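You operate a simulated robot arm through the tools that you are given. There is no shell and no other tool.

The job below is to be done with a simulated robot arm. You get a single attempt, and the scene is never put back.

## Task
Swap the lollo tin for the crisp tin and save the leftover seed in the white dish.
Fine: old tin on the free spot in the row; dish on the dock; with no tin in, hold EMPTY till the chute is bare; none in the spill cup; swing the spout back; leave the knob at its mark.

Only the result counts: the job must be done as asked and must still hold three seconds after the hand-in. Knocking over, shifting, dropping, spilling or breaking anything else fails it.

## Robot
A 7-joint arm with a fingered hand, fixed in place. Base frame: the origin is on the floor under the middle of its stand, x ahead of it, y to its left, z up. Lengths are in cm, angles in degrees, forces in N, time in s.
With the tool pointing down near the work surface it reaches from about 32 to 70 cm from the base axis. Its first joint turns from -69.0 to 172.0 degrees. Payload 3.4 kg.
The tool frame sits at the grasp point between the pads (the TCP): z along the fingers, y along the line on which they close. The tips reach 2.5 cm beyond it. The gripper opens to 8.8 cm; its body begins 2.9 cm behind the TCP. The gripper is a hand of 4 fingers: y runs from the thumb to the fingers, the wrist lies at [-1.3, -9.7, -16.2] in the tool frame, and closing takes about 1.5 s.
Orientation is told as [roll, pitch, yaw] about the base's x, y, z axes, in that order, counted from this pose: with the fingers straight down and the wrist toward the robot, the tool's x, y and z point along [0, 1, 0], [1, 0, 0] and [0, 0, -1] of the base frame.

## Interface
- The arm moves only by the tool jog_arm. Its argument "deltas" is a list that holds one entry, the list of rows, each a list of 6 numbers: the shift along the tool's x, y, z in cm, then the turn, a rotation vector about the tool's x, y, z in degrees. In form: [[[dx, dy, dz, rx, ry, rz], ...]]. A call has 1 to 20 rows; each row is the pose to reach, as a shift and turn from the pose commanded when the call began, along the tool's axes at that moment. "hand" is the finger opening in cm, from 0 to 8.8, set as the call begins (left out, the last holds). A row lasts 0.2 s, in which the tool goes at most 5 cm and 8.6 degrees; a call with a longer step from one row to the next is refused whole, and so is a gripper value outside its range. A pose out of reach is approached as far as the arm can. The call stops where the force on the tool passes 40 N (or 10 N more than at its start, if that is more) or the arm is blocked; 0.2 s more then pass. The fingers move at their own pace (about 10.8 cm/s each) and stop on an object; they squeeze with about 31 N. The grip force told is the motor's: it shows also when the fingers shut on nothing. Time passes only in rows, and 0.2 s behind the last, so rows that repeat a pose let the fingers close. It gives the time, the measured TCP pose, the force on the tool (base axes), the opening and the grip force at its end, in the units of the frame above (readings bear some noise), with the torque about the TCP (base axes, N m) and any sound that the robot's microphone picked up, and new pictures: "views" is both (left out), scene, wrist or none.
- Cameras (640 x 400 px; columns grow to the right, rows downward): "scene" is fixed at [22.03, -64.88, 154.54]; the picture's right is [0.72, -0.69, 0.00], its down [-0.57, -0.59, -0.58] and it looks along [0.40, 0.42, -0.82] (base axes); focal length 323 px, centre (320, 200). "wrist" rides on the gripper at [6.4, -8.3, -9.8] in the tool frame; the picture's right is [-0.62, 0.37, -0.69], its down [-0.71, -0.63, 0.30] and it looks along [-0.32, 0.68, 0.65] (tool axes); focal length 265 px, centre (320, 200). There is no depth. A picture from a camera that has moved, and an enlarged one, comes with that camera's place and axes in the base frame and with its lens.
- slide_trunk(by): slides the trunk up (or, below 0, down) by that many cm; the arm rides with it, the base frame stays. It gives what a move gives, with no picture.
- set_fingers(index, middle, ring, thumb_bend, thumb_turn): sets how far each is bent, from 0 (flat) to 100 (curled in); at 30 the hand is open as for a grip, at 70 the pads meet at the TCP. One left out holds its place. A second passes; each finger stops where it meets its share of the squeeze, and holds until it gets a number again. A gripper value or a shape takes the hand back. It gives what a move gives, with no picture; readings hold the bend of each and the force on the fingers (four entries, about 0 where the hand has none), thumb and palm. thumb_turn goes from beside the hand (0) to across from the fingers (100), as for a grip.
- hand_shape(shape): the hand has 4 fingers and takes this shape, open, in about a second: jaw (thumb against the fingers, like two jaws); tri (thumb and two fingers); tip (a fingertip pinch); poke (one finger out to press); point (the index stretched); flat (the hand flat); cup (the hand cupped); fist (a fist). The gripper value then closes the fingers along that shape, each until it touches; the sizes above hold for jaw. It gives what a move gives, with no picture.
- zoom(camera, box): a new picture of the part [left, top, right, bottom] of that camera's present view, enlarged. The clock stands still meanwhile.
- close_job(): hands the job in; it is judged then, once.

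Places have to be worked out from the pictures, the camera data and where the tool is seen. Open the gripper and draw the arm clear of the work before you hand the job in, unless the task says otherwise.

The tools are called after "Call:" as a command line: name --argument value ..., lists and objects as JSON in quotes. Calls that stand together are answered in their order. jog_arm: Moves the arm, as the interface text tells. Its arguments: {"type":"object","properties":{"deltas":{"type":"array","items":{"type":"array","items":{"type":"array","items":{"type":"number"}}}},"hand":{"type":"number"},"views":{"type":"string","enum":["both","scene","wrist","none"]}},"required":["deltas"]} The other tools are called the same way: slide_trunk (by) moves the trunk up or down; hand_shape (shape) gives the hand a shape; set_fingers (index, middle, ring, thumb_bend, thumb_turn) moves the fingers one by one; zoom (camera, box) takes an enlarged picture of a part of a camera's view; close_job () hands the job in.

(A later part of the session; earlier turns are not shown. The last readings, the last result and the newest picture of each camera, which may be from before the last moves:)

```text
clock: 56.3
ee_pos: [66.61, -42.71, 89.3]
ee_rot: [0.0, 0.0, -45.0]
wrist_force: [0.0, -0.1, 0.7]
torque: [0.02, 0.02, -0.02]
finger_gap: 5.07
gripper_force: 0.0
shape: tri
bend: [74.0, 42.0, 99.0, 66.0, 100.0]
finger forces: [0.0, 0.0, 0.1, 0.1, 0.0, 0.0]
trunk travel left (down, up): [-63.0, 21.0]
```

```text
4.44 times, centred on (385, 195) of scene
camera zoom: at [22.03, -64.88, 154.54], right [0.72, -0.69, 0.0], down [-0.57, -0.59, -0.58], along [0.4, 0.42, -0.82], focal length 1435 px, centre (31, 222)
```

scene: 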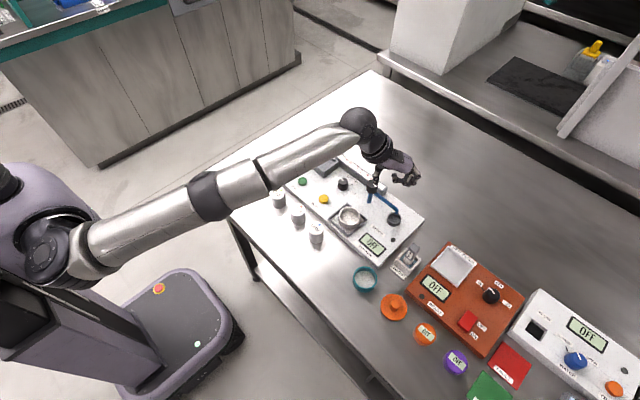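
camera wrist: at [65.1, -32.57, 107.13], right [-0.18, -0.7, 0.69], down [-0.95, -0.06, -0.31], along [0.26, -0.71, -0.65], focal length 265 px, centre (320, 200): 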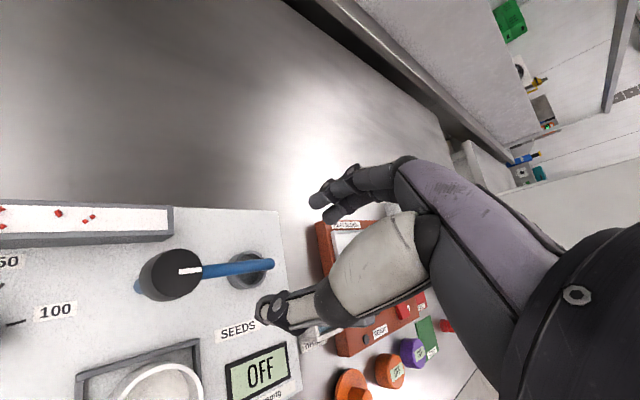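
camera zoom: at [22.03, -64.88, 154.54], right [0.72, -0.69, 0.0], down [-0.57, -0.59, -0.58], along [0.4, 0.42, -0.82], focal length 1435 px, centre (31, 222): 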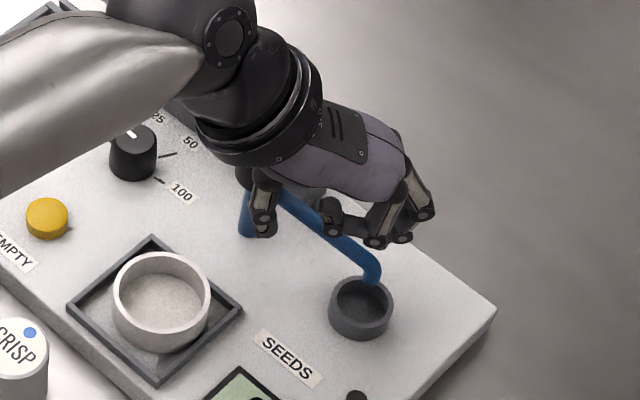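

The arm is straddled. I sweep the spout the first half of the way (from over the cup toward the dock), pushing with the fingers along an arc around the pivot.

Call:
jog_arm --deltas '[[[-0.27, -0.45, 0, 0, 0, 0], [-0.67, -1.07, 0, 0, 0, 0], [-1.07, -1.68, 0, 0, 0, 0], [-1.45, -2.33, 0, 0, 0, 0], [-1.84, -2.97, 0, 0, 0, 0], [-1.92, -3.63, 0, 0, 0, 0], [-1.99, -4.3, 0, 0, 0, 0], [-2.03, -5.0, 0, 0, 0, 0], [-2.07, -5.68, 0, 0, 0, 0], [-2.07, -5.68, 0, 0, 0, 0]]]'

Call:
zoom --camera "wrist" --box '[160, 120, 400, 340]'

Call:
zoom --camera "scene" --box '[330, 150, 430, 240]'

```text
clock: 58.5
ee_pos: [60.95, -40.18, 89.02]
ee_rot: [0.0, 0.0, -45.0]
wrist_force: [-0.5, -0.5, 0.4]
torque: [0.04, 0.0, -0.02]
finger_gap: 5.05
gripper_force: 0.0
shape: tri
bend: [74.0, 42.0, 99.0, 66.0, 100.0]
finger forces: [0.1, 0.0, 0.1, 0.0, 0.1, 0.0]
trunk travel left (down, up): [-63.0, 21.0]
camera wrist: at [59.59, -29.8, 98.87], right [-0.18, -0.7, 0.69], down [-0.95, -0.06, -0.3], along [0.25, -0.71, -0.65], focal length 265 px, centre (320, 200)
```

scene: 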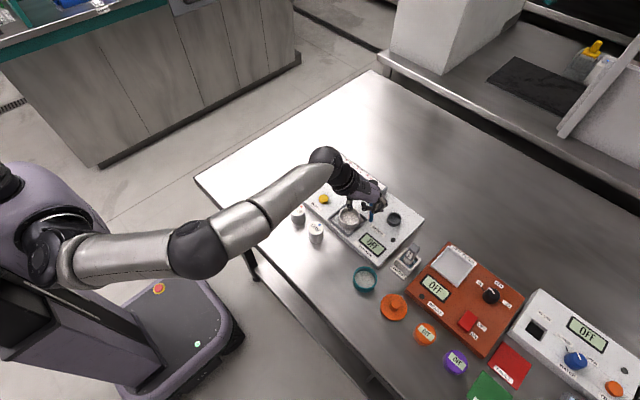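
wrist: 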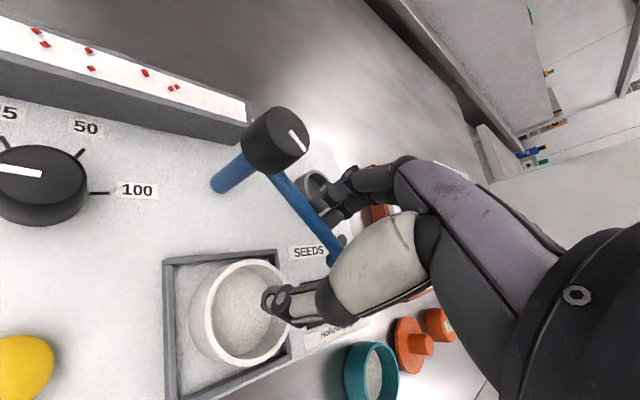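

```text
1.82 times, centred on (280, 230) of wrist
camera zoom: at [59.59, -29.8, 98.87], right [-0.18, -0.7, 0.69], down [-0.95, -0.06, -0.3], along [0.25, -0.71, -0.65], focal length 483 px, centre (393, 146)
```

zoom: 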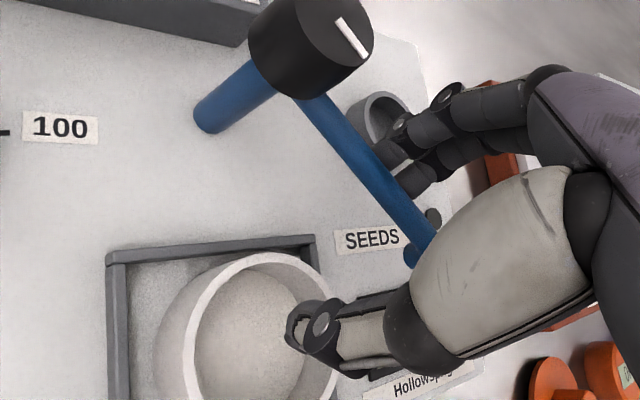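

```text
4.44 times, centred on (380, 195) of scene
camera zoom: at [22.03, -64.88, 154.54], right [0.72, -0.69, 0.0], down [-0.57, -0.59, -0.58], along [0.4, 0.42, -0.82], focal length 1435 px, centre (53, 222)
```

zoom: 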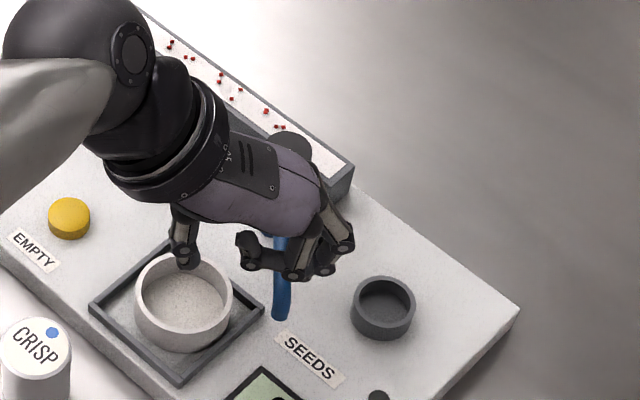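

The spout turned about halfway freely. I finish the sweep so that the arm points along -x over the dish.

Call:
jog_arm --deltas '[[[0.36, -0.88, 0, 0, 0, 0], [0.55, -1.26, 0, 0, 0, 0], [0.735, -1.64, 0, 0, 0, 0], [0.97, -1.92, 0, 0, 0, 0], [1.2, -2.19, 0, 0, 0, 0], [1.46, -2.46, 0, 0, 0, 0], [1.725, -2.74, 0, 0, 0, 0], [1.725, -2.74, 0, 0, 0, 0]]]'

Call:
zoom --camera "wrist" --box '[120, 80, 380, 320]'

Call:
zoom --camera "scene" --box '[330, 150, 430, 240]'

```text
clock: 60.3
ee_pos: [60.27, -37.18, 89.01]
ee_rot: [0.0, 0.0, -45.0]
wrist_force: [0.3, -2.2, -0.4]
torque: [-0.01, -0.02, -0.07]
finger_gap: 5.08
gripper_force: 0.0
shape: tri
bend: [74.0, 42.0, 99.0, 66.0, 100.0]
finger forces: [1.4, 0.1, 0.0, 0.0, 0.0, 0.0]
trunk travel left (down, up): [-63.0, 21.0]
camera wrist: at [58.93, -26.75, 98.85], right [-0.18, -0.7, 0.69], down [-0.95, -0.06, -0.3], along [0.25, -0.71, -0.65], focal length 265 px, centre (320, 200)
```

scene: 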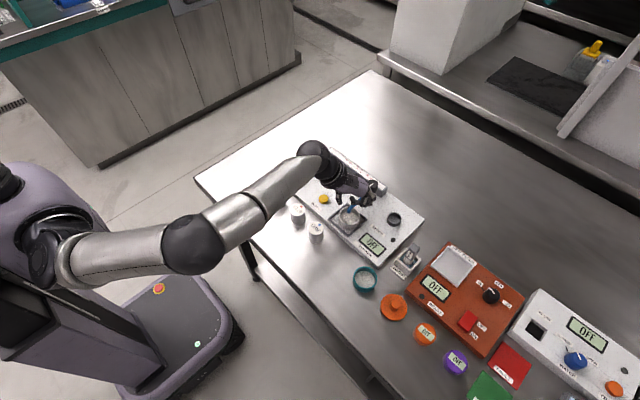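
wrist: 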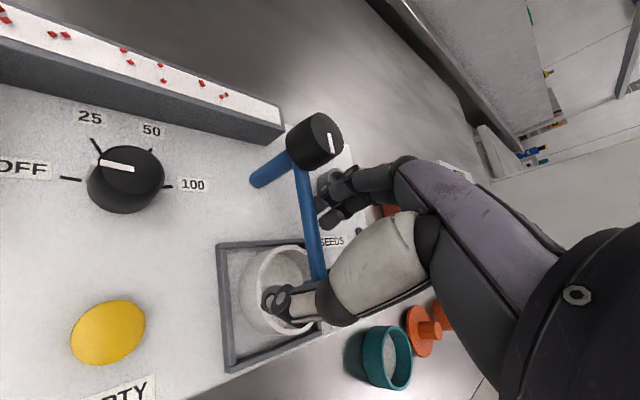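

```text
1.67 times, centred on (250, 200) of wrist
camera zoom: at [58.93, -26.75, 98.85], right [-0.18, -0.7, 0.69], down [-0.95, -0.06, -0.3], along [0.25, -0.71, -0.65], focal length 442 px, centre (437, 200)
```

zoom: 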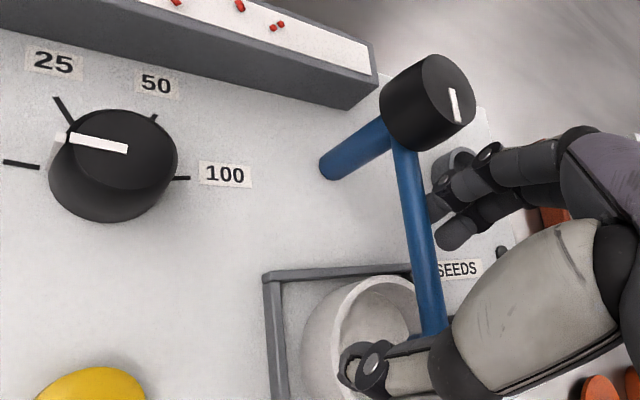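

```text
4.44 times, centred on (380, 195) of scene
camera zoom: at [22.03, -64.88, 154.54], right [0.72, -0.69, 0.0], down [-0.57, -0.59, -0.58], along [0.4, 0.42, -0.82], focal length 1435 px, centre (53, 222)
```

zoom: 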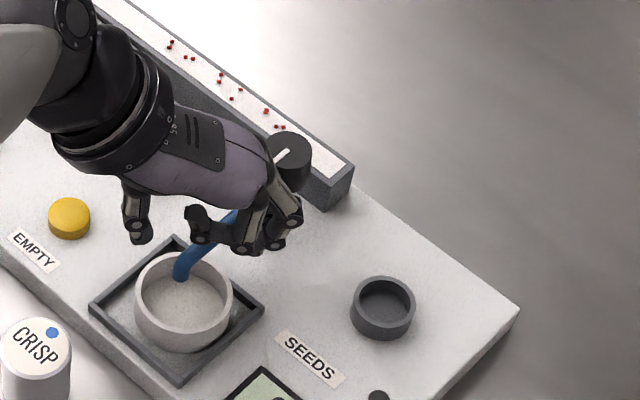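

The spout now points along -x with its outlet over the dish. I back the fingers off 0.3 cm and raise the hand straight up.

Call:
jog_arm --deltas '[[[-0.2, 0.2, 0, 0, 0, 0], [-0.2, 0.2, -1.5, 0, 0, 0], [-0.2, 0.2, -4, 0, 0, 0], [-0.2, 0.2, -7, 0, 0, 0], [-0.2, 0.2, -9, 0, 0, 0], [-0.2, 0.2, -9, 0, 0, 0]]]'

Call:
zoom --camera "scene" --box '[330, 150, 430, 240]'

Call:
zoom --camera "wrist" --box '[80, 120, 360, 360]'

```text
clock: 61.7
ee_pos: [60.47, -37.34, 97.99]
ee_rot: [0.0, 0.0, -45.0]
wrist_force: [0.7, 0.0, 0.6]
torque: [0.0, 0.04, 0.03]
finger_gap: 5.07
gripper_force: 0.1
shape: tri
bend: [74.0, 42.0, 99.0, 66.0, 100.0]
finger forces: [0.1, 0.0, 0.0, 0.1, 0.1, 0.1]
trunk travel left (down, up): [-63.0, 21.0]
camera wrist: at [59.08, -26.94, 107.92], right [-0.18, -0.7, 0.69], down [-0.95, -0.06, -0.3], along [0.26, -0.71, -0.65], focal length 265 px, centre (320, 200)
```

scene: 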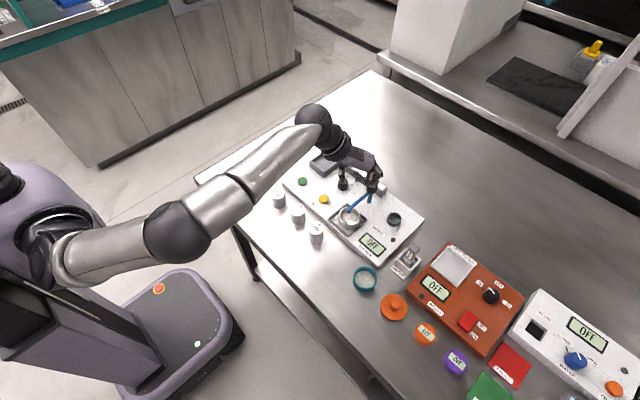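
wrist: 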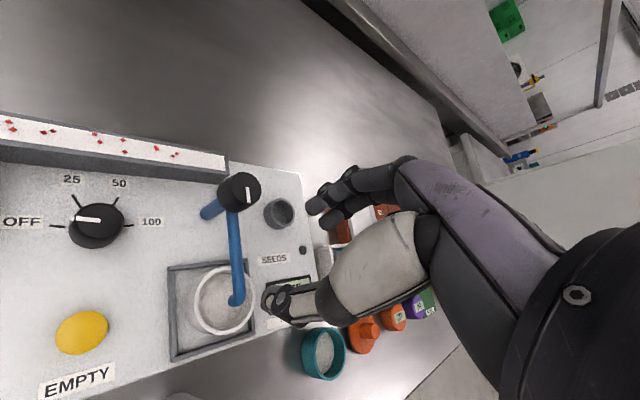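

```text
4.44 times, centred on (380, 195) of scene
camera zoom: at [22.03, -64.88, 154.54], right [0.72, -0.69, 0.0], down [-0.57, -0.59, -0.58], along [0.4, 0.42, -0.82], focal length 1435 px, centre (53, 222)
```

zoom: 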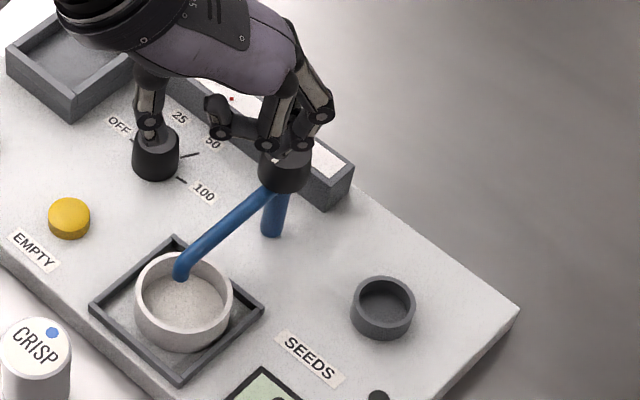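

```text
1.67 times, centred on (220, 240) of wrist
camera zoom: at [59.08, -26.94, 107.92], right [-0.18, -0.7, 0.69], down [-0.95, -0.06, -0.3], along [0.26, -0.71, -0.65], focal length 442 px, centre (487, 133)
```

zoom: 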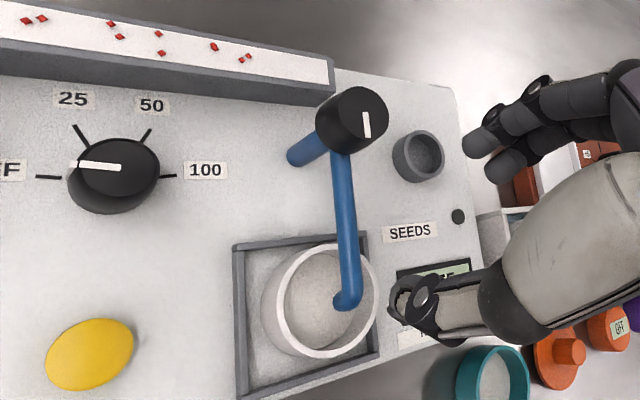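

The outlet is over the dish centre. Now EMPTY: I move above the yellow button at about (57.75,-29.15), closing the fingers to a pinch to use the fingertips as a prod.

Call:
jog_arm --deltas '[[[1.3, -2.6, 0, 0, 0, 0], [2.6, -5.2, 0, 0, 0, 0], [3.87, -7.7, 0, 0, 0, 0], [3.87, -7.7, 0, 0, 0, 0], [3.87, -7.7, 2, 0, 0, 0], [3.87, -7.7, 4, 0, 0, 0], [3.87, -7.7, 6, 0, 0, 0], [3.87, -7.7, 6, 0, 0, 0]]]' --hand 0

Call:
zoom --camera "scene" --box '[290, 150, 390, 240]'

Call:
zoom --camera "wrist" --box '[120, 120, 380, 360]'

```text
clock: 63.5
ee_pos: [57.62, -29.07, 91.97]
ee_rot: [-0.1, -0.1, -44.8]
wrist_force: [0.0, -0.2, 0.4]
torque: [-0.04, 0.01, 0.02]
finger_gap: 0.0
gripper_force: 31.0
shape: tri
bend: [70.0, 70.0, 100.0, 36.0, 100.0]
finger forces: [0.0, 0.0, 0.0, 0.0, 0.0, 0.0]
trunk travel left (down, up): [-63.0, 21.0]
camera wrist: at [56.18, -18.67, 101.75], right [-0.18, -0.7, 0.69], down [-0.95, -0.06, -0.31], along [0.26, -0.71, -0.65], focal length 265 px, centre (320, 200)
```

scene: 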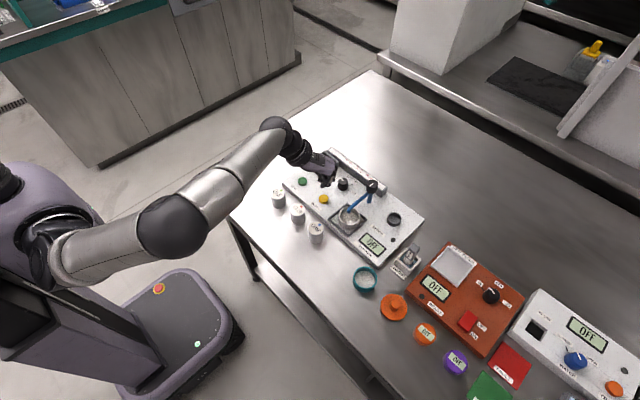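
wrist: 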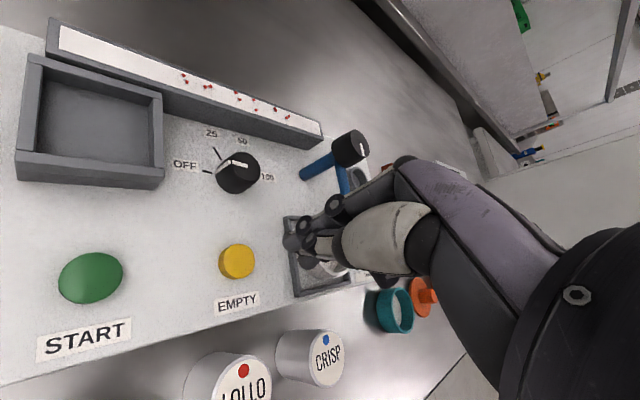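

```text
4.44 times, centred on (340, 195) of scene
camera zoom: at [22.03, -64.88, 154.54], right [0.72, -0.69, 0.0], down [-0.57, -0.59, -0.58], along [0.4, 0.42, -0.82], focal length 1435 px, centre (231, 222)
```

zoom: 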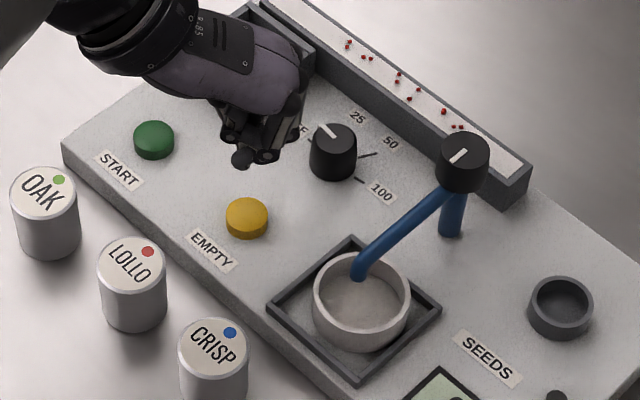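

```text
1.67 times, centred on (250, 240) of wrist
camera zoom: at [56.18, -18.67, 101.75], right [-0.18, -0.7, 0.69], down [-0.95, -0.06, -0.31], along [0.26, -0.71, -0.65], focal length 442 px, centre (437, 133)
```

zoom: 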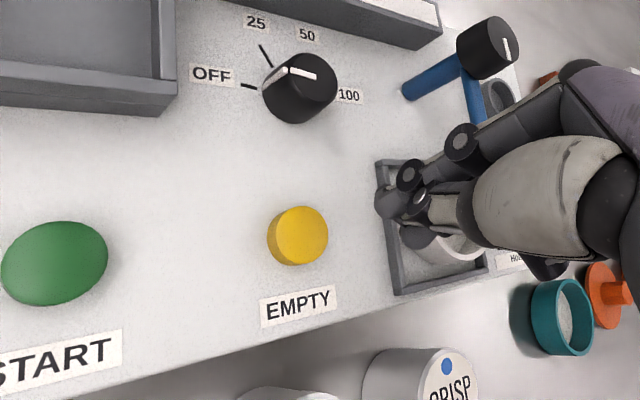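

The prod tip projects onto the button centre within ~0.2 cm. I come down to z≈87.3, then feel for contact.

Call:
jog_arm --deltas '[[[0, 0, 2, 0, 0, 0], [0, 0, 4, 0, 0, 0], [0, 0, 4.7, 0, 0, 0], [0, 0, 4.7, 0, 0, 0]]]' --views "none"

Call:
zoom --camera "scene" --box '[290, 150, 390, 240]'

Call:
zoom --camera "wrist" --box '[180, 120, 380, 320]'

```text
clock: 64.5
ee_pos: [57.49, -29.33, 87.34]
ee_rot: [0.0, 0.0, -44.9]
wrist_force: [-0.2, 0.4, -0.9]
torque: [0.0, 0.02, 0.02]
finger_gap: 0.01
gripper_force: 31.4
shape: tri
bend: [70.0, 70.0, 100.0, 36.0, 100.0]
finger forces: [0.0, 0.1, 0.1, 0.0, 0.0, 0.0]
trunk travel left (down, up): [-63.0, 21.0]
```

```text
4.44 times, centred on (340, 195) of scene
camera zoom: at [22.03, -64.88, 154.54], right [0.72, -0.69, 0.0], down [-0.57, -0.59, -0.58], along [0.4, 0.42, -0.82], focal length 1435 px, centre (231, 222)
```

zoom: 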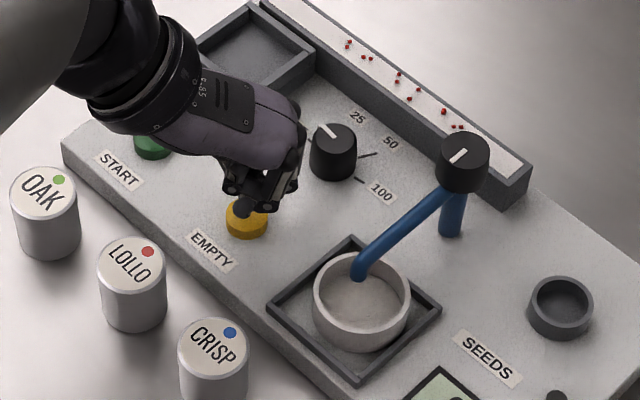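

```text
2.00 times, centred on (280, 220) of wrist
camera zoom: at [56.18, -18.79, 97.18], right [-0.18, -0.7, 0.69], down [-0.95, -0.06, -0.3], along [0.26, -0.71, -0.65], focal length 531 px, centre (400, 160)
```

zoom: 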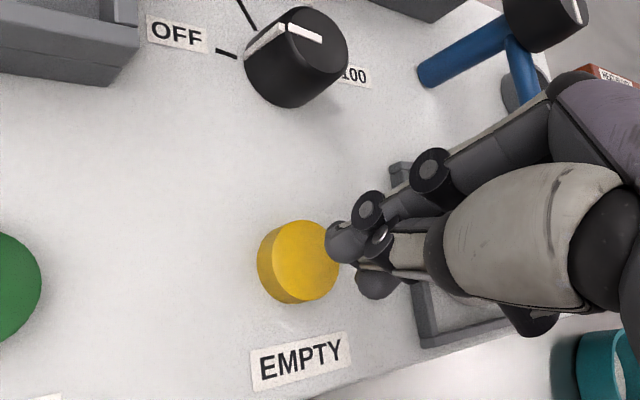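

Both views suggest the button centre is ~0.3 cm further toward +y, so I shift a little and press down step by step.

Call:
jog_arm --deltas '[[[0.39, -0.1, 0, 0, 0, 0], [0.39, -0.1, 0.4, 0, 0, 0], [0.39, -0.1, 0.8, 0, 0, 0], [0.39, -0.1, 0.8, 0, 0, 0]]]' --views "none"

Call:
jog_arm --deltas '[[[0, 0, 0.15, 0, 0, 0], [0, 0, 0.3, 0, 0, 0], [0, 0, 0.3, 0, 0, 0]]]' --views "none"

```text
clock: 65.5
ee_pos: [57.69, -28.81, 86.67]
ee_rot: [0.1, 0.0, -44.8]
wrist_force: [0.4, -0.1, 0.3]
torque: [0.0, -0.01, 0.01]
finger_gap: 0.0
gripper_force: 31.1
shape: tri
bend: [70.0, 70.0, 100.0, 37.0, 100.0]
finger forces: [0.0, 0.0, 0.0, 0.0, 0.1, 0.0]
trunk travel left (down, up): [-63.0, 21.0]
```

```text
clock: 66.3
ee_pos: [57.66, -28.8, 86.36]
ee_rot: [0.0, 0.0, -44.9]
wrist_force: [-1.2, 1.3, 0.0]
torque: [0.0, -0.02, 0.01]
finger_gap: 0.0
gripper_force: 31.2
shape: tri
bend: [70.0, 70.0, 100.0, 37.0, 100.0]
finger forces: [0.0, 0.0, 0.0, 0.0, 0.1, 0.0]
trunk travel left (down, up): [-63.0, 21.0]
```

No contact yet at z≈86.36; I continue down in 0.2 steps.

Call:
jog_arm --deltas '[[[0, 0, 0.1, 0, 0, 0], [0, 0, 0.2, 0, 0, 0], [0, 0, 0.2, 0, 0, 0]]]' --views "none"

Call:
jog_arm --deltas '[[[0, 0, 0.1, 0, 0, 0], [0, 0, 0.2, 0, 0, 0], [0, 0, 0.2, 0, 0, 0]]]' --views "none"

Call:
zoom --camera "scene" --box '[290, 150, 390, 240]'

Call:
zoom --camera "wrist" --box '[180, 120, 380, 320]'

```text
clock: 67.1
ee_pos: [57.69, -28.8, 85.96]
ee_rot: [0.1, 0.0, -45.0]
wrist_force: [0.0, 0.2, -0.4]
torque: [-0.01, 0.0, 0.01]
finger_gap: 0.0
gripper_force: 30.9
shape: tri
bend: [70.0, 70.0, 100.0, 37.0, 100.0]
finger forces: [0.0, 0.1, 0.0, 0.0, 0.0, 0.0]
trunk travel left (down, up): [-63.0, 21.0]
```

```text
clock: 67.9
ee_pos: [57.88, -28.84, 85.79]
ee_rot: [0.0, 0.1, -45.0]
wrist_force: [-0.5, 0.6, -1.0]
torque: [0.02, 0.01, -0.04]
finger_gap: 0.0
gripper_force: 31.0
shape: tri
bend: [70.0, 70.0, 100.0, 37.0, 100.0]
finger forces: [0.0, 0.1, 0.0, 0.0, 0.1, 0.0]
trunk travel left (down, up): [-63.0, 21.0]
```

```text
4.44 times, centred on (340, 195) of scene
camera zoom: at [22.03, -64.88, 154.54], right [0.72, -0.69, 0.0], down [-0.57, -0.59, -0.58], along [0.4, 0.42, -0.82], focal length 1435 px, centre (231, 222)
```

zoom: 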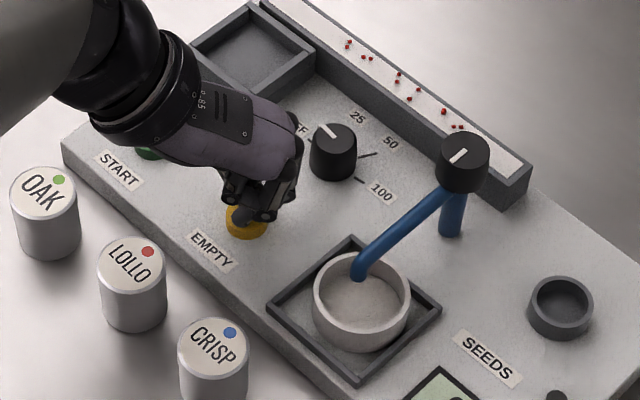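

```text
2.00 times, centred on (280, 220) of wrist
camera zoom: at [56.44, -18.44, 95.66], right [-0.18, -0.7, 0.69], down [-0.95, -0.06, -0.3], along [0.26, -0.71, -0.65], focal length 531 px, centre (400, 160)
```

zoom: 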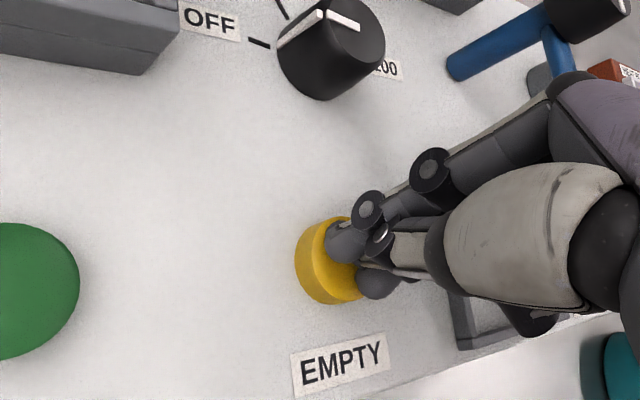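

The tips are just above the button surface. I shift 0.2 cm toward its centre and keep pressing slowly.

Call:
jog_arm --deltas '[[[0.14, -0.14, 0, 0, 0, 0], [0.14, -0.14, 0.15, 0, 0, 0], [0.14, -0.14, 0.3, 0, 0, 0], [0.14, -0.14, 0.3, 0, 0, 0]]]' --views "none"

Call:
jog_arm --deltas '[[[0, 0, 0.1, 0, 0, 0], [0, 0, 0.2, 0, 0, 0], [0, 0, 0.2, 0, 0, 0]]]' --views "none"

```text
clock: 68.9
ee_pos: [57.75, -28.71, 85.6]
ee_rot: [0.1, 0.0, -44.9]
wrist_force: [0.7, -0.2, 1.9]
torque: [0.01, 0.02, 0.01]
finger_gap: 0.0
gripper_force: 30.9
shape: tri
bend: [70.0, 70.0, 100.0, 37.0, 100.0]
finger forces: [0.0, 0.0, 0.0, 0.0, 0.0, 0.0]
trunk travel left (down, up): [-63.0, 21.0]
heard: click
```

```text
clock: 69.7
ee_pos: [57.66, -28.61, 85.45]
ee_rot: [0.0, 0.0, -44.9]
wrist_force: [1.4, 0.4, 3.2]
torque: [-0.05, -0.01, 0.0]
finger_gap: 0.0
gripper_force: 30.6
shape: tri
bend: [70.0, 70.0, 100.0, 37.0, 100.0]
finger forces: [0.1, 0.0, 0.0, 0.1, 0.0, 0.1]
trunk travel left (down, up): [-63.0, 21.0]
```

A click was heard – EMPTY is being pressed. I hold it and watch the chute.

Call:
jog_arm --deltas '[[[0, 0, 0, 0, 0, 0], [0, 0, 0, 0, 0, 0], [0, 0, 0, 0, 0, 0], [0, 0, 0, 0, 0, 0], [0, 0, 0, 0, 0, 0]]]'

Call:
zoom --camera "scene" --box '[310, 140, 420, 260]'

```text
clock: 70.9
ee_pos: [57.64, -28.67, 85.39]
ee_rot: [0.0, 0.0, -44.8]
wrist_force: [1.3, 0.8, 3.7]
torque: [-0.01, -0.01, 0.02]
finger_gap: 0.0
gripper_force: 31.4
shape: tri
bend: [70.0, 70.0, 100.0, 37.0, 100.0]
finger forces: [0.1, 0.0, 0.1, 0.0, 0.0, 0.1]
trunk travel left (down, up): [-63.0, 21.0]
camera wrist: at [56.36, -18.24, 95.21], right [-0.18, -0.7, 0.69], down [-0.95, -0.06, -0.3], along [0.26, -0.71, -0.65], focal length 265 px, centre (320, 200)
```

scene: 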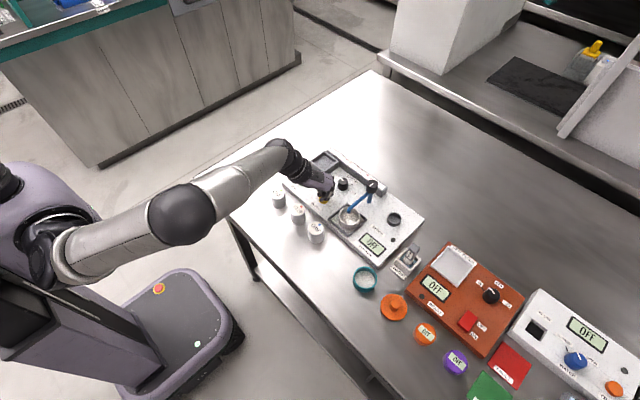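
wrist: 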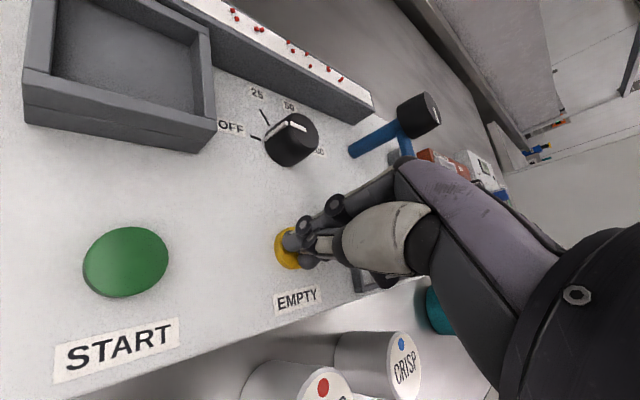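

```text
3.33 times, centred on (365, 200) of scene
camera zoom: at [22.03, -64.88, 154.54], right [0.72, -0.69, 0.0], down [-0.57, -0.59, -0.58], along [0.4, 0.42, -0.82], focal length 1076 px, centre (170, 200)
```

zoom: 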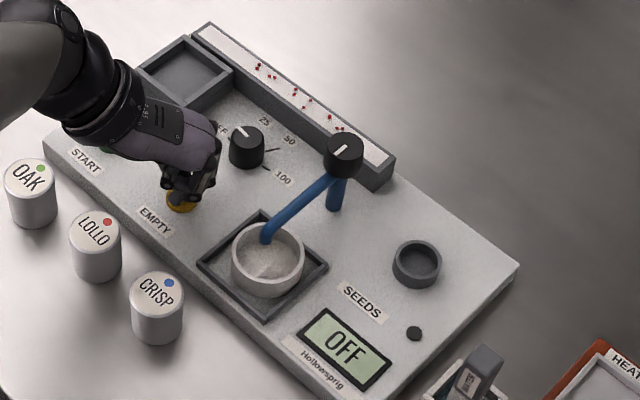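

Seeds are still in the chute after about 2 s. I hold longer and zoom in on the chute to see if anything moves.

Call:
zoom --camera "scene" --box '[325, 145, 395, 200]'

Call:
jog_arm --deltas '[[[0, 0, 0.1, 0, 0, 0], [0, 0, 0.2, 0, 0, 0], [0, 0, 0.2, 0, 0, 0], [0, 0, 0.2, 0, 0, 0], [0, 0, 0.2, 0, 0, 0], [0, 0, 0.2, 0, 0, 0], [0, 0, 0.2, 0, 0, 0], [0, 0, 0.2, 0, 0, 0], [0, 0, 0.2, 0, 0, 0], [0, 0, 0.2, 0, 0, 0]]]' --views "none"

Call:
zoom --camera "scene" --box '[325, 145, 395, 200]'

```text
7.27 times, centred on (360, 172) of scene
camera zoom: at [22.03, -64.88, 154.54], right [0.72, -0.69, 0.0], down [-0.57, -0.59, -0.58], along [0.4, 0.42, -0.82], focal length 2348 px, centre (29, 400)
```

zoom: 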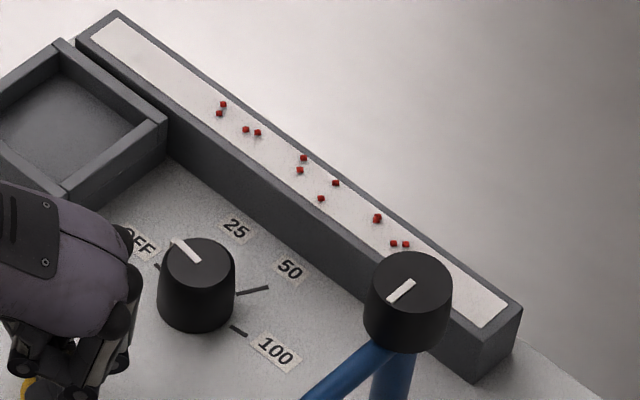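

```text
clock: 73.1
ee_pos: [57.79, -28.49, 85.43]
ee_rot: [0.1, -0.1, -45.0]
wrist_force: [0.6, -2.4, 8.9]
torque: [-0.15, 0.09, 0.04]
finger_gap: 0.0
gripper_force: 30.7
shape: tri
bend: [70.0, 70.0, 100.0, 37.0, 100.0]
finger forces: [0.0, 0.0, 0.0, 0.0, 0.0, 0.0]
trunk travel left (down, up): [-63.0, 21.0]
```

```text
7.27 times, centred on (360, 172) of scene
camera zoom: at [22.03, -64.88, 154.54], right [0.72, -0.69, 0.0], down [-0.57, -0.59, -0.58], along [0.4, 0.42, -0.82], focal length 2348 px, centre (29, 400)
```

zoom: 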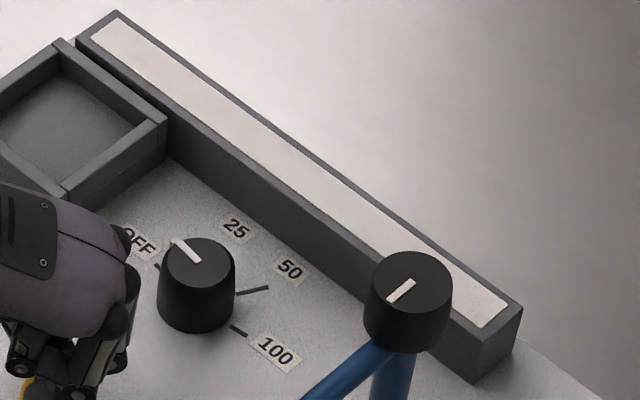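

The chute now looks bare. I keep holding a bit longer and check the dish and the spill cup.

Call:
jog_arm --deltas '[[[0, 0, 0, 0, 0, 0], [0, 0, 0, 0, 0, 0], [0, 0, 0, 0, 0, 0], [0, 0, 0, 0, 0, 0], [0, 0, 0, 0, 0, 0], [0, 0, 0, 0, 0, 0], [0, 0, 0, 0, 0, 0], [0, 0, 0, 0, 0, 0], [0, 0, 0, 0, 0, 0], [0, 0, 0, 0, 0, 0]]]' --views "wrist"

Call:
zoom --camera "scene" --box '[325, 185, 415, 255]'

Call:
zoom --camera "wrist" --box '[140, 0, 400, 130]'

```text
clock: 75.3
ee_pos: [57.7, -28.57, 85.25]
ee_rot: [0.0, 0.0, -45.0]
wrist_force: [0.8, -4.3, 10.1]
torque: [-0.13, 0.06, 0.03]
finger_gap: 0.0
gripper_force: 31.3
shape: tri
bend: [70.0, 70.0, 100.0, 37.0, 100.0]
finger forces: [0.1, 0.1, 0.0, 0.0, 0.1, 0.1]
trunk travel left (down, up): [-63.0, 21.0]
camera wrist: at [56.38, -18.12, 95.06], right [-0.18, -0.7, 0.69], down [-0.95, -0.06, -0.31], along [0.26, -0.71, -0.65], focal length 265 px, centre (320, 200)
```

wrist: 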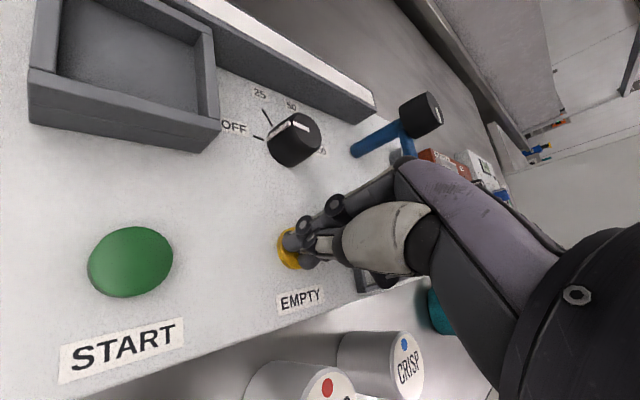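

```text
5.71 times, centred on (370, 220) of scene
camera zoom: at [22.03, -64.88, 154.54], right [0.72, -0.69, 0.0], down [-0.57, -0.59, -0.58], along [0.4, 0.42, -0.82], focal length 1845 px, centre (34, 86)
```

zoom: 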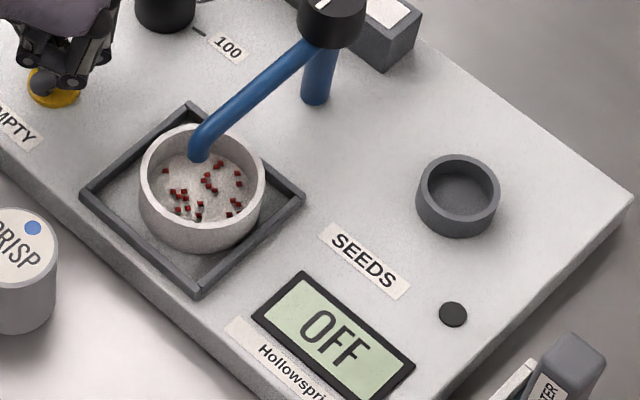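

```text
2.46 times, centred on (270, 65) of wrist
camera zoom: at [56.38, -18.12, 95.06], right [-0.18, -0.7, 0.69], down [-0.95, -0.06, -0.31], along [0.26, -0.71, -0.65], focal length 653 px, centre (443, 532)
```

zoom: 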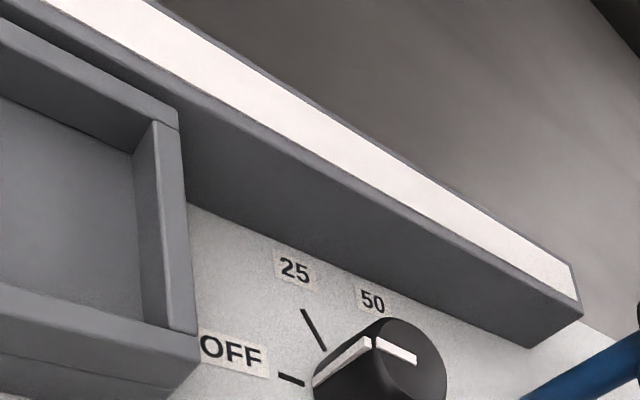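

All seeds are in the white dish, the chute is bare along its whole length, and the spill cup is empty. I release EMPTY by rising, then move above the spout arm with the fingers opened to 5 cm.

Call:
jog_arm --deltas '[[[0, 0, -1, 0, 0, 0], [0, 0, -3, 0, 0, 0], [0, 0, -7, 0, 0, 0], [0, 0, -11, 0, 0, 0], [0, 0, -12.7, 0, 0, 0], [-1.4, 3, -12.7, 0, 0, 0], [-2.8, 6, -12.7, 0, 0, 0], [-4.2, 9.08, -12.7, 0, 0, 0], [-4.2, 9.08, -12.7, 0, 0, 0]]]' --views "none"

Call:
jog_arm --deltas '[[[0, 0, 0, 0, 0, 0], [0, 0, 0, 0, 0, 0], [0, 0, 2, 0, 0, 0], [0, 0, 4, 0, 0, 0], [0, 0, 5, 0, 0, 0], [0, 0, 5, 0, 0, 0]]]' --hand 5.0

Call:
zoom --camera "wrist" --box '[120, 100, 380, 340]'

Call:
zoom --camera "scene" --box '[330, 150, 430, 240]'

```text
clock: 77.3
ee_pos: [61.16, -38.06, 98.12]
ee_rot: [0.1, 0.0, -44.9]
wrist_force: [0.6, 0.0, 0.0]
torque: [0.01, -0.01, 0.02]
finger_gap: 0.02
gripper_force: 31.2
shape: tri
bend: [70.0, 70.0, 100.0, 37.0, 100.0]
finger forces: [0.1, 0.0, 0.0, 0.0, 0.0, 0.0]
trunk travel left (down, up): [-63.0, 21.0]
```

```text
clock: 78.7
ee_pos: [61.24, -38.1, 92.91]
ee_rot: [0.0, 0.0, -44.9]
wrist_force: [0.1, -0.3, 0.3]
torque: [0.0, -0.03, 0.04]
finger_gap: 4.98
gripper_force: 0.2
shape: tri
bend: [74.0, 42.0, 99.0, 66.0, 100.0]
finger forces: [0.0, 0.1, 0.1, 0.0, 0.0, 0.0]
trunk travel left (down, up): [-63.0, 21.0]
camera wrist: at [59.89, -27.62, 102.72], right [-0.18, -0.7, 0.69], down [-0.95, -0.06, -0.3], along [0.26, -0.71, -0.65], focal length 265 px, centre (320, 200)
```

scene: 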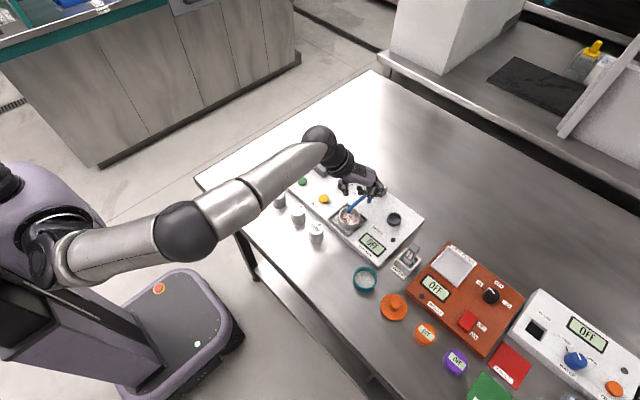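
wrist: 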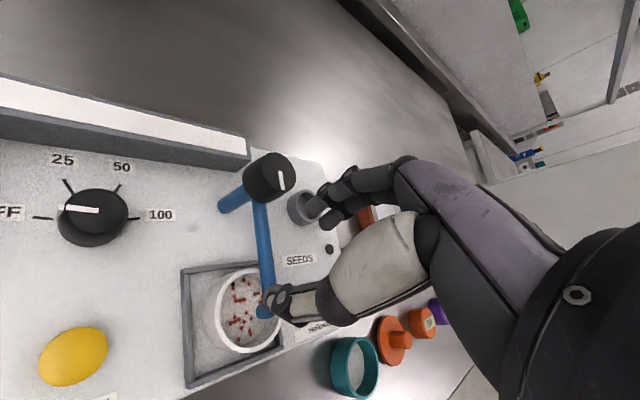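

```text
1.67 times, centred on (250, 220) of wrist
camera zoom: at [59.89, -27.62, 102.72], right [-0.18, -0.7, 0.69], down [-0.95, -0.06, -0.3], along [0.26, -0.71, -0.65], focal length 442 px, centre (437, 167)
```

zoom: 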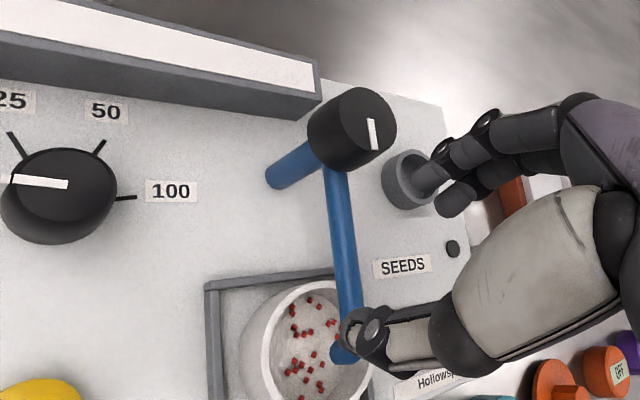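

```text
4.44 times, centred on (380, 195) of scene
camera zoom: at [22.03, -64.88, 154.54], right [0.72, -0.69, 0.0], down [-0.57, -0.59, -0.58], along [0.4, 0.42, -0.82], focal length 1435 px, centre (53, 222)
```

zoom: 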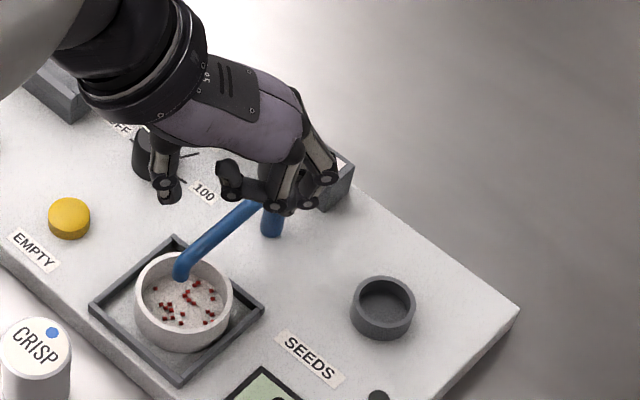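

Projection shows thumb and fingers will pass on either side of the arm (≥0.6 cm clearance). I lower to z≈89.

Call:
jog_arm --deltas '[[[0, 0, 1, 0, 0, 0], [0, 0, 2.2, 0, 0, 0], [0, 0, 3.2, 0, 0, 0], [0, 0, 3.9, 0, 0, 0], [0, 0, 3.9, 0, 0, 0]]]' --views "none"

Call:
zoom --camera "wrist" --box '[120, 60, 380, 320]'

Call:
zoom --camera "scene" --box '[330, 150, 430, 240]'

```text
clock: 79.9
ee_pos: [61.29, -38.06, 89.05]
ee_rot: [0.0, 0.0, -44.9]
wrist_force: [0.0, 0.2, 0.7]
torque: [0.01, -0.03, -0.03]
finger_gap: 4.96
gripper_force: 0.1
shape: tri
bend: [74.0, 42.0, 99.0, 66.0, 100.0]
finger forces: [0.0, 0.0, 0.0, 0.0, 0.1, 0.0]
trunk travel left (down, up): [-63.0, 21.0]
```

```text
1.54 times, centred on (250, 190) of wrist
camera zoom: at [59.9, -27.64, 98.81], right [-0.18, -0.7, 0.69], down [-0.95, -0.06, -0.3], along [0.25, -0.71, -0.65], focal length 408 px, centre (428, 215)
```

zoom: 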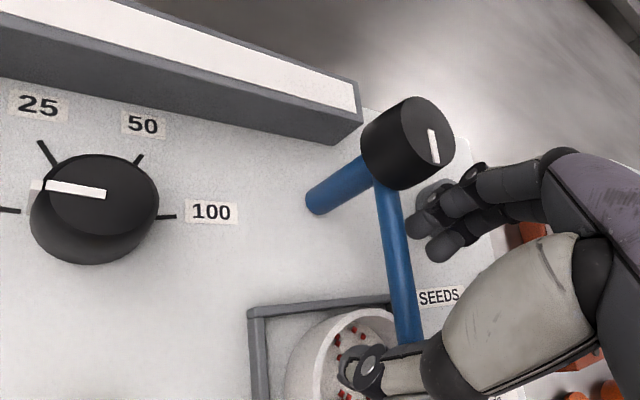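

```text
4.44 times, centred on (380, 195) of scene
camera zoom: at [22.03, -64.88, 154.54], right [0.72, -0.69, 0.0], down [-0.57, -0.59, -0.58], along [0.4, 0.42, -0.82], focal length 1435 px, centre (53, 222)
```

zoom: 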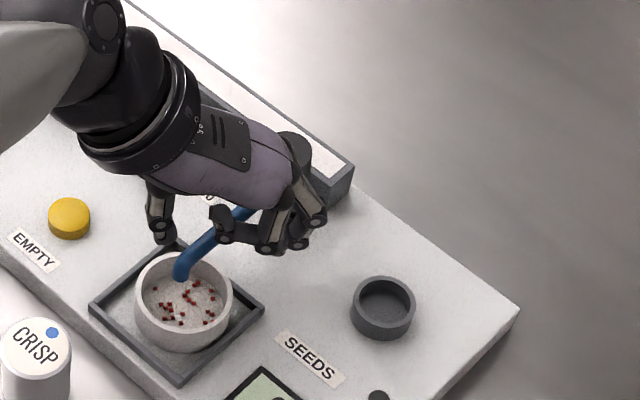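

The arm is straddled again. I sweep it back the first half, now pushing with the thumb.

Call:
jog_arm --deltas '[[[-0.25, 0.21, 0, 0, 0, 0], [-0.5, 0.42, 0, 0, 0, 0], [-0.78, 1.03, 0, 0, 0, 0], [-1.06, 1.63, 0, 0, 0, 0], [-1.28, 2.25, 0, 0, 0, 0], [-1.5, 2.88, 0, 0, 0, 0], [-1.49, 3.53, 0, 0, 0, 0], [-1.48, 4.17, 0, 0, 0, 0], [-1.38, 4.78, 0, 0, 0, 0], [-1.27, 5.39, 0, 0, 0, 0], [-1.27, 5.39, 0, 0, 0, 0]]]' --views "none"

Call:
zoom --camera "wrist" --box '[120, 60, 380, 320]'

Call:
zoom --camera "scene" --box '[330, 150, 430, 240]'

```text
clock: 82.3
ee_pos: [64.16, -42.77, 88.88]
ee_rot: [0.0, 0.0, -44.9]
wrist_force: [0.0, 0.0, 0.2]
torque: [0.03, 0.0, 0.01]
finger_gap: 5.05
gripper_force: 0.1
shape: tri
bend: [74.0, 42.0, 99.0, 66.0, 100.0]
finger forces: [0.0, 0.0, 0.0, 0.1, 0.1, 0.1]
trunk travel left (down, up): [-63.0, 21.0]
```

```text
1.54 times, centred on (250, 190) of wrist
camera zoom: at [62.78, -32.32, 98.75], right [-0.18, -0.7, 0.69], down [-0.95, -0.06, -0.3], along [0.26, -0.71, -0.65], focal length 408 px, centre (428, 215)
```

zoom: 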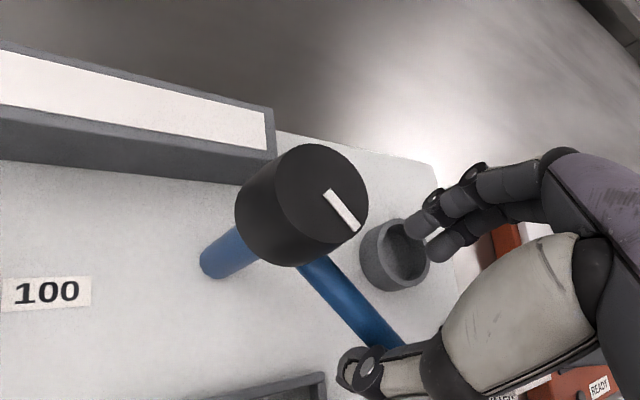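

```text
4.44 times, centred on (380, 195) of scene
camera zoom: at [22.03, -64.88, 154.54], right [0.72, -0.69, 0.0], down [-0.57, -0.59, -0.58], along [0.4, 0.42, -0.82], focal length 1435 px, centre (53, 222)
```

zoom: 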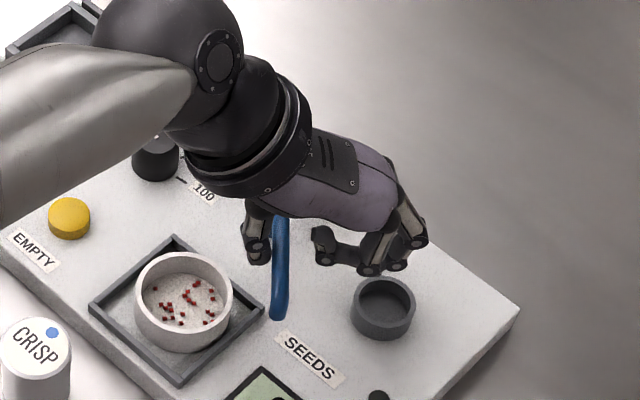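

Halfway back. I continue the arc until the arm points to -y over the spill cup.

Call:
jog_arm --deltas '[[[0.25, 0.42, 0, 0, 0, 0], [0.5, 0.83, 0, 0, 0, 0], [0.77, 1.2, 0, 0, 0, 0], [1.03, 1.555, 0, 0, 0, 0], [1.36, 1.83, 0, 0, 0, 0], [1.7, 2.11, 0, 0, 0, 0], [2.0, 2.32, 0, 0, 0, 0], [2.0, 2.32, 0, 0, 0, 0]]]' --views "none"

Call:
zoom --camera "wrist" --box '[120, 60, 380, 320]'

Call:
zoom --camera "scene" --box '[330, 150, 430, 240]'

```text
clock: 84.1
ee_pos: [67.24, -42.98, 89.02]
ee_rot: [0.0, 0.0, -44.9]
wrist_force: [-0.2, -0.2, 0.5]
torque: [-0.01, 0.0, 0.01]
finger_gap: 5.03
gripper_force: 0.0
shape: tri
bend: [74.0, 42.0, 99.0, 66.0, 100.0]
finger forces: [0.0, 0.0, 0.1, 0.1, 0.1, 0.1]
trunk travel left (down, up): [-63.0, 21.0]
```

```text
1.54 times, centred on (250, 190) of wrist
camera zoom: at [65.94, -32.54, 98.76], right [-0.18, -0.7, 0.69], down [-0.95, -0.06, -0.3], along [0.26, -0.71, -0.65], focal length 408 px, centre (428, 215)
```

zoom: 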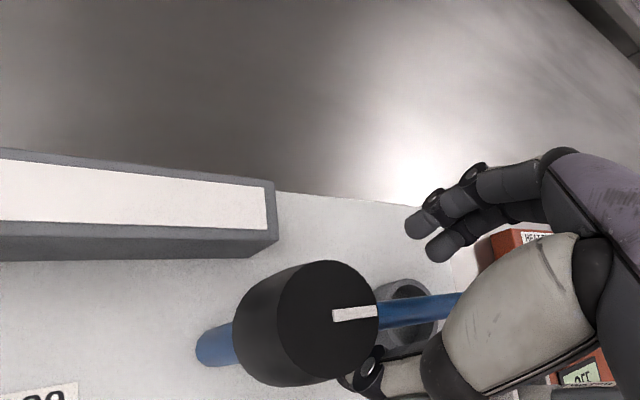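

```text
4.44 times, centred on (380, 195) of scene
camera zoom: at [22.03, -64.88, 154.54], right [0.72, -0.69, 0.0], down [-0.57, -0.59, -0.58], along [0.4, 0.42, -0.82], focal length 1435 px, centre (53, 222)
```

zoom: 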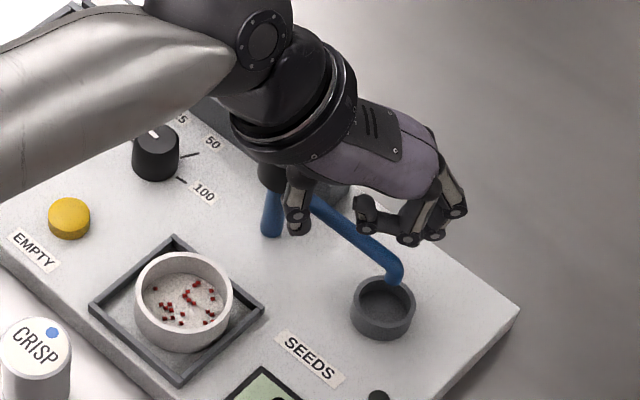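

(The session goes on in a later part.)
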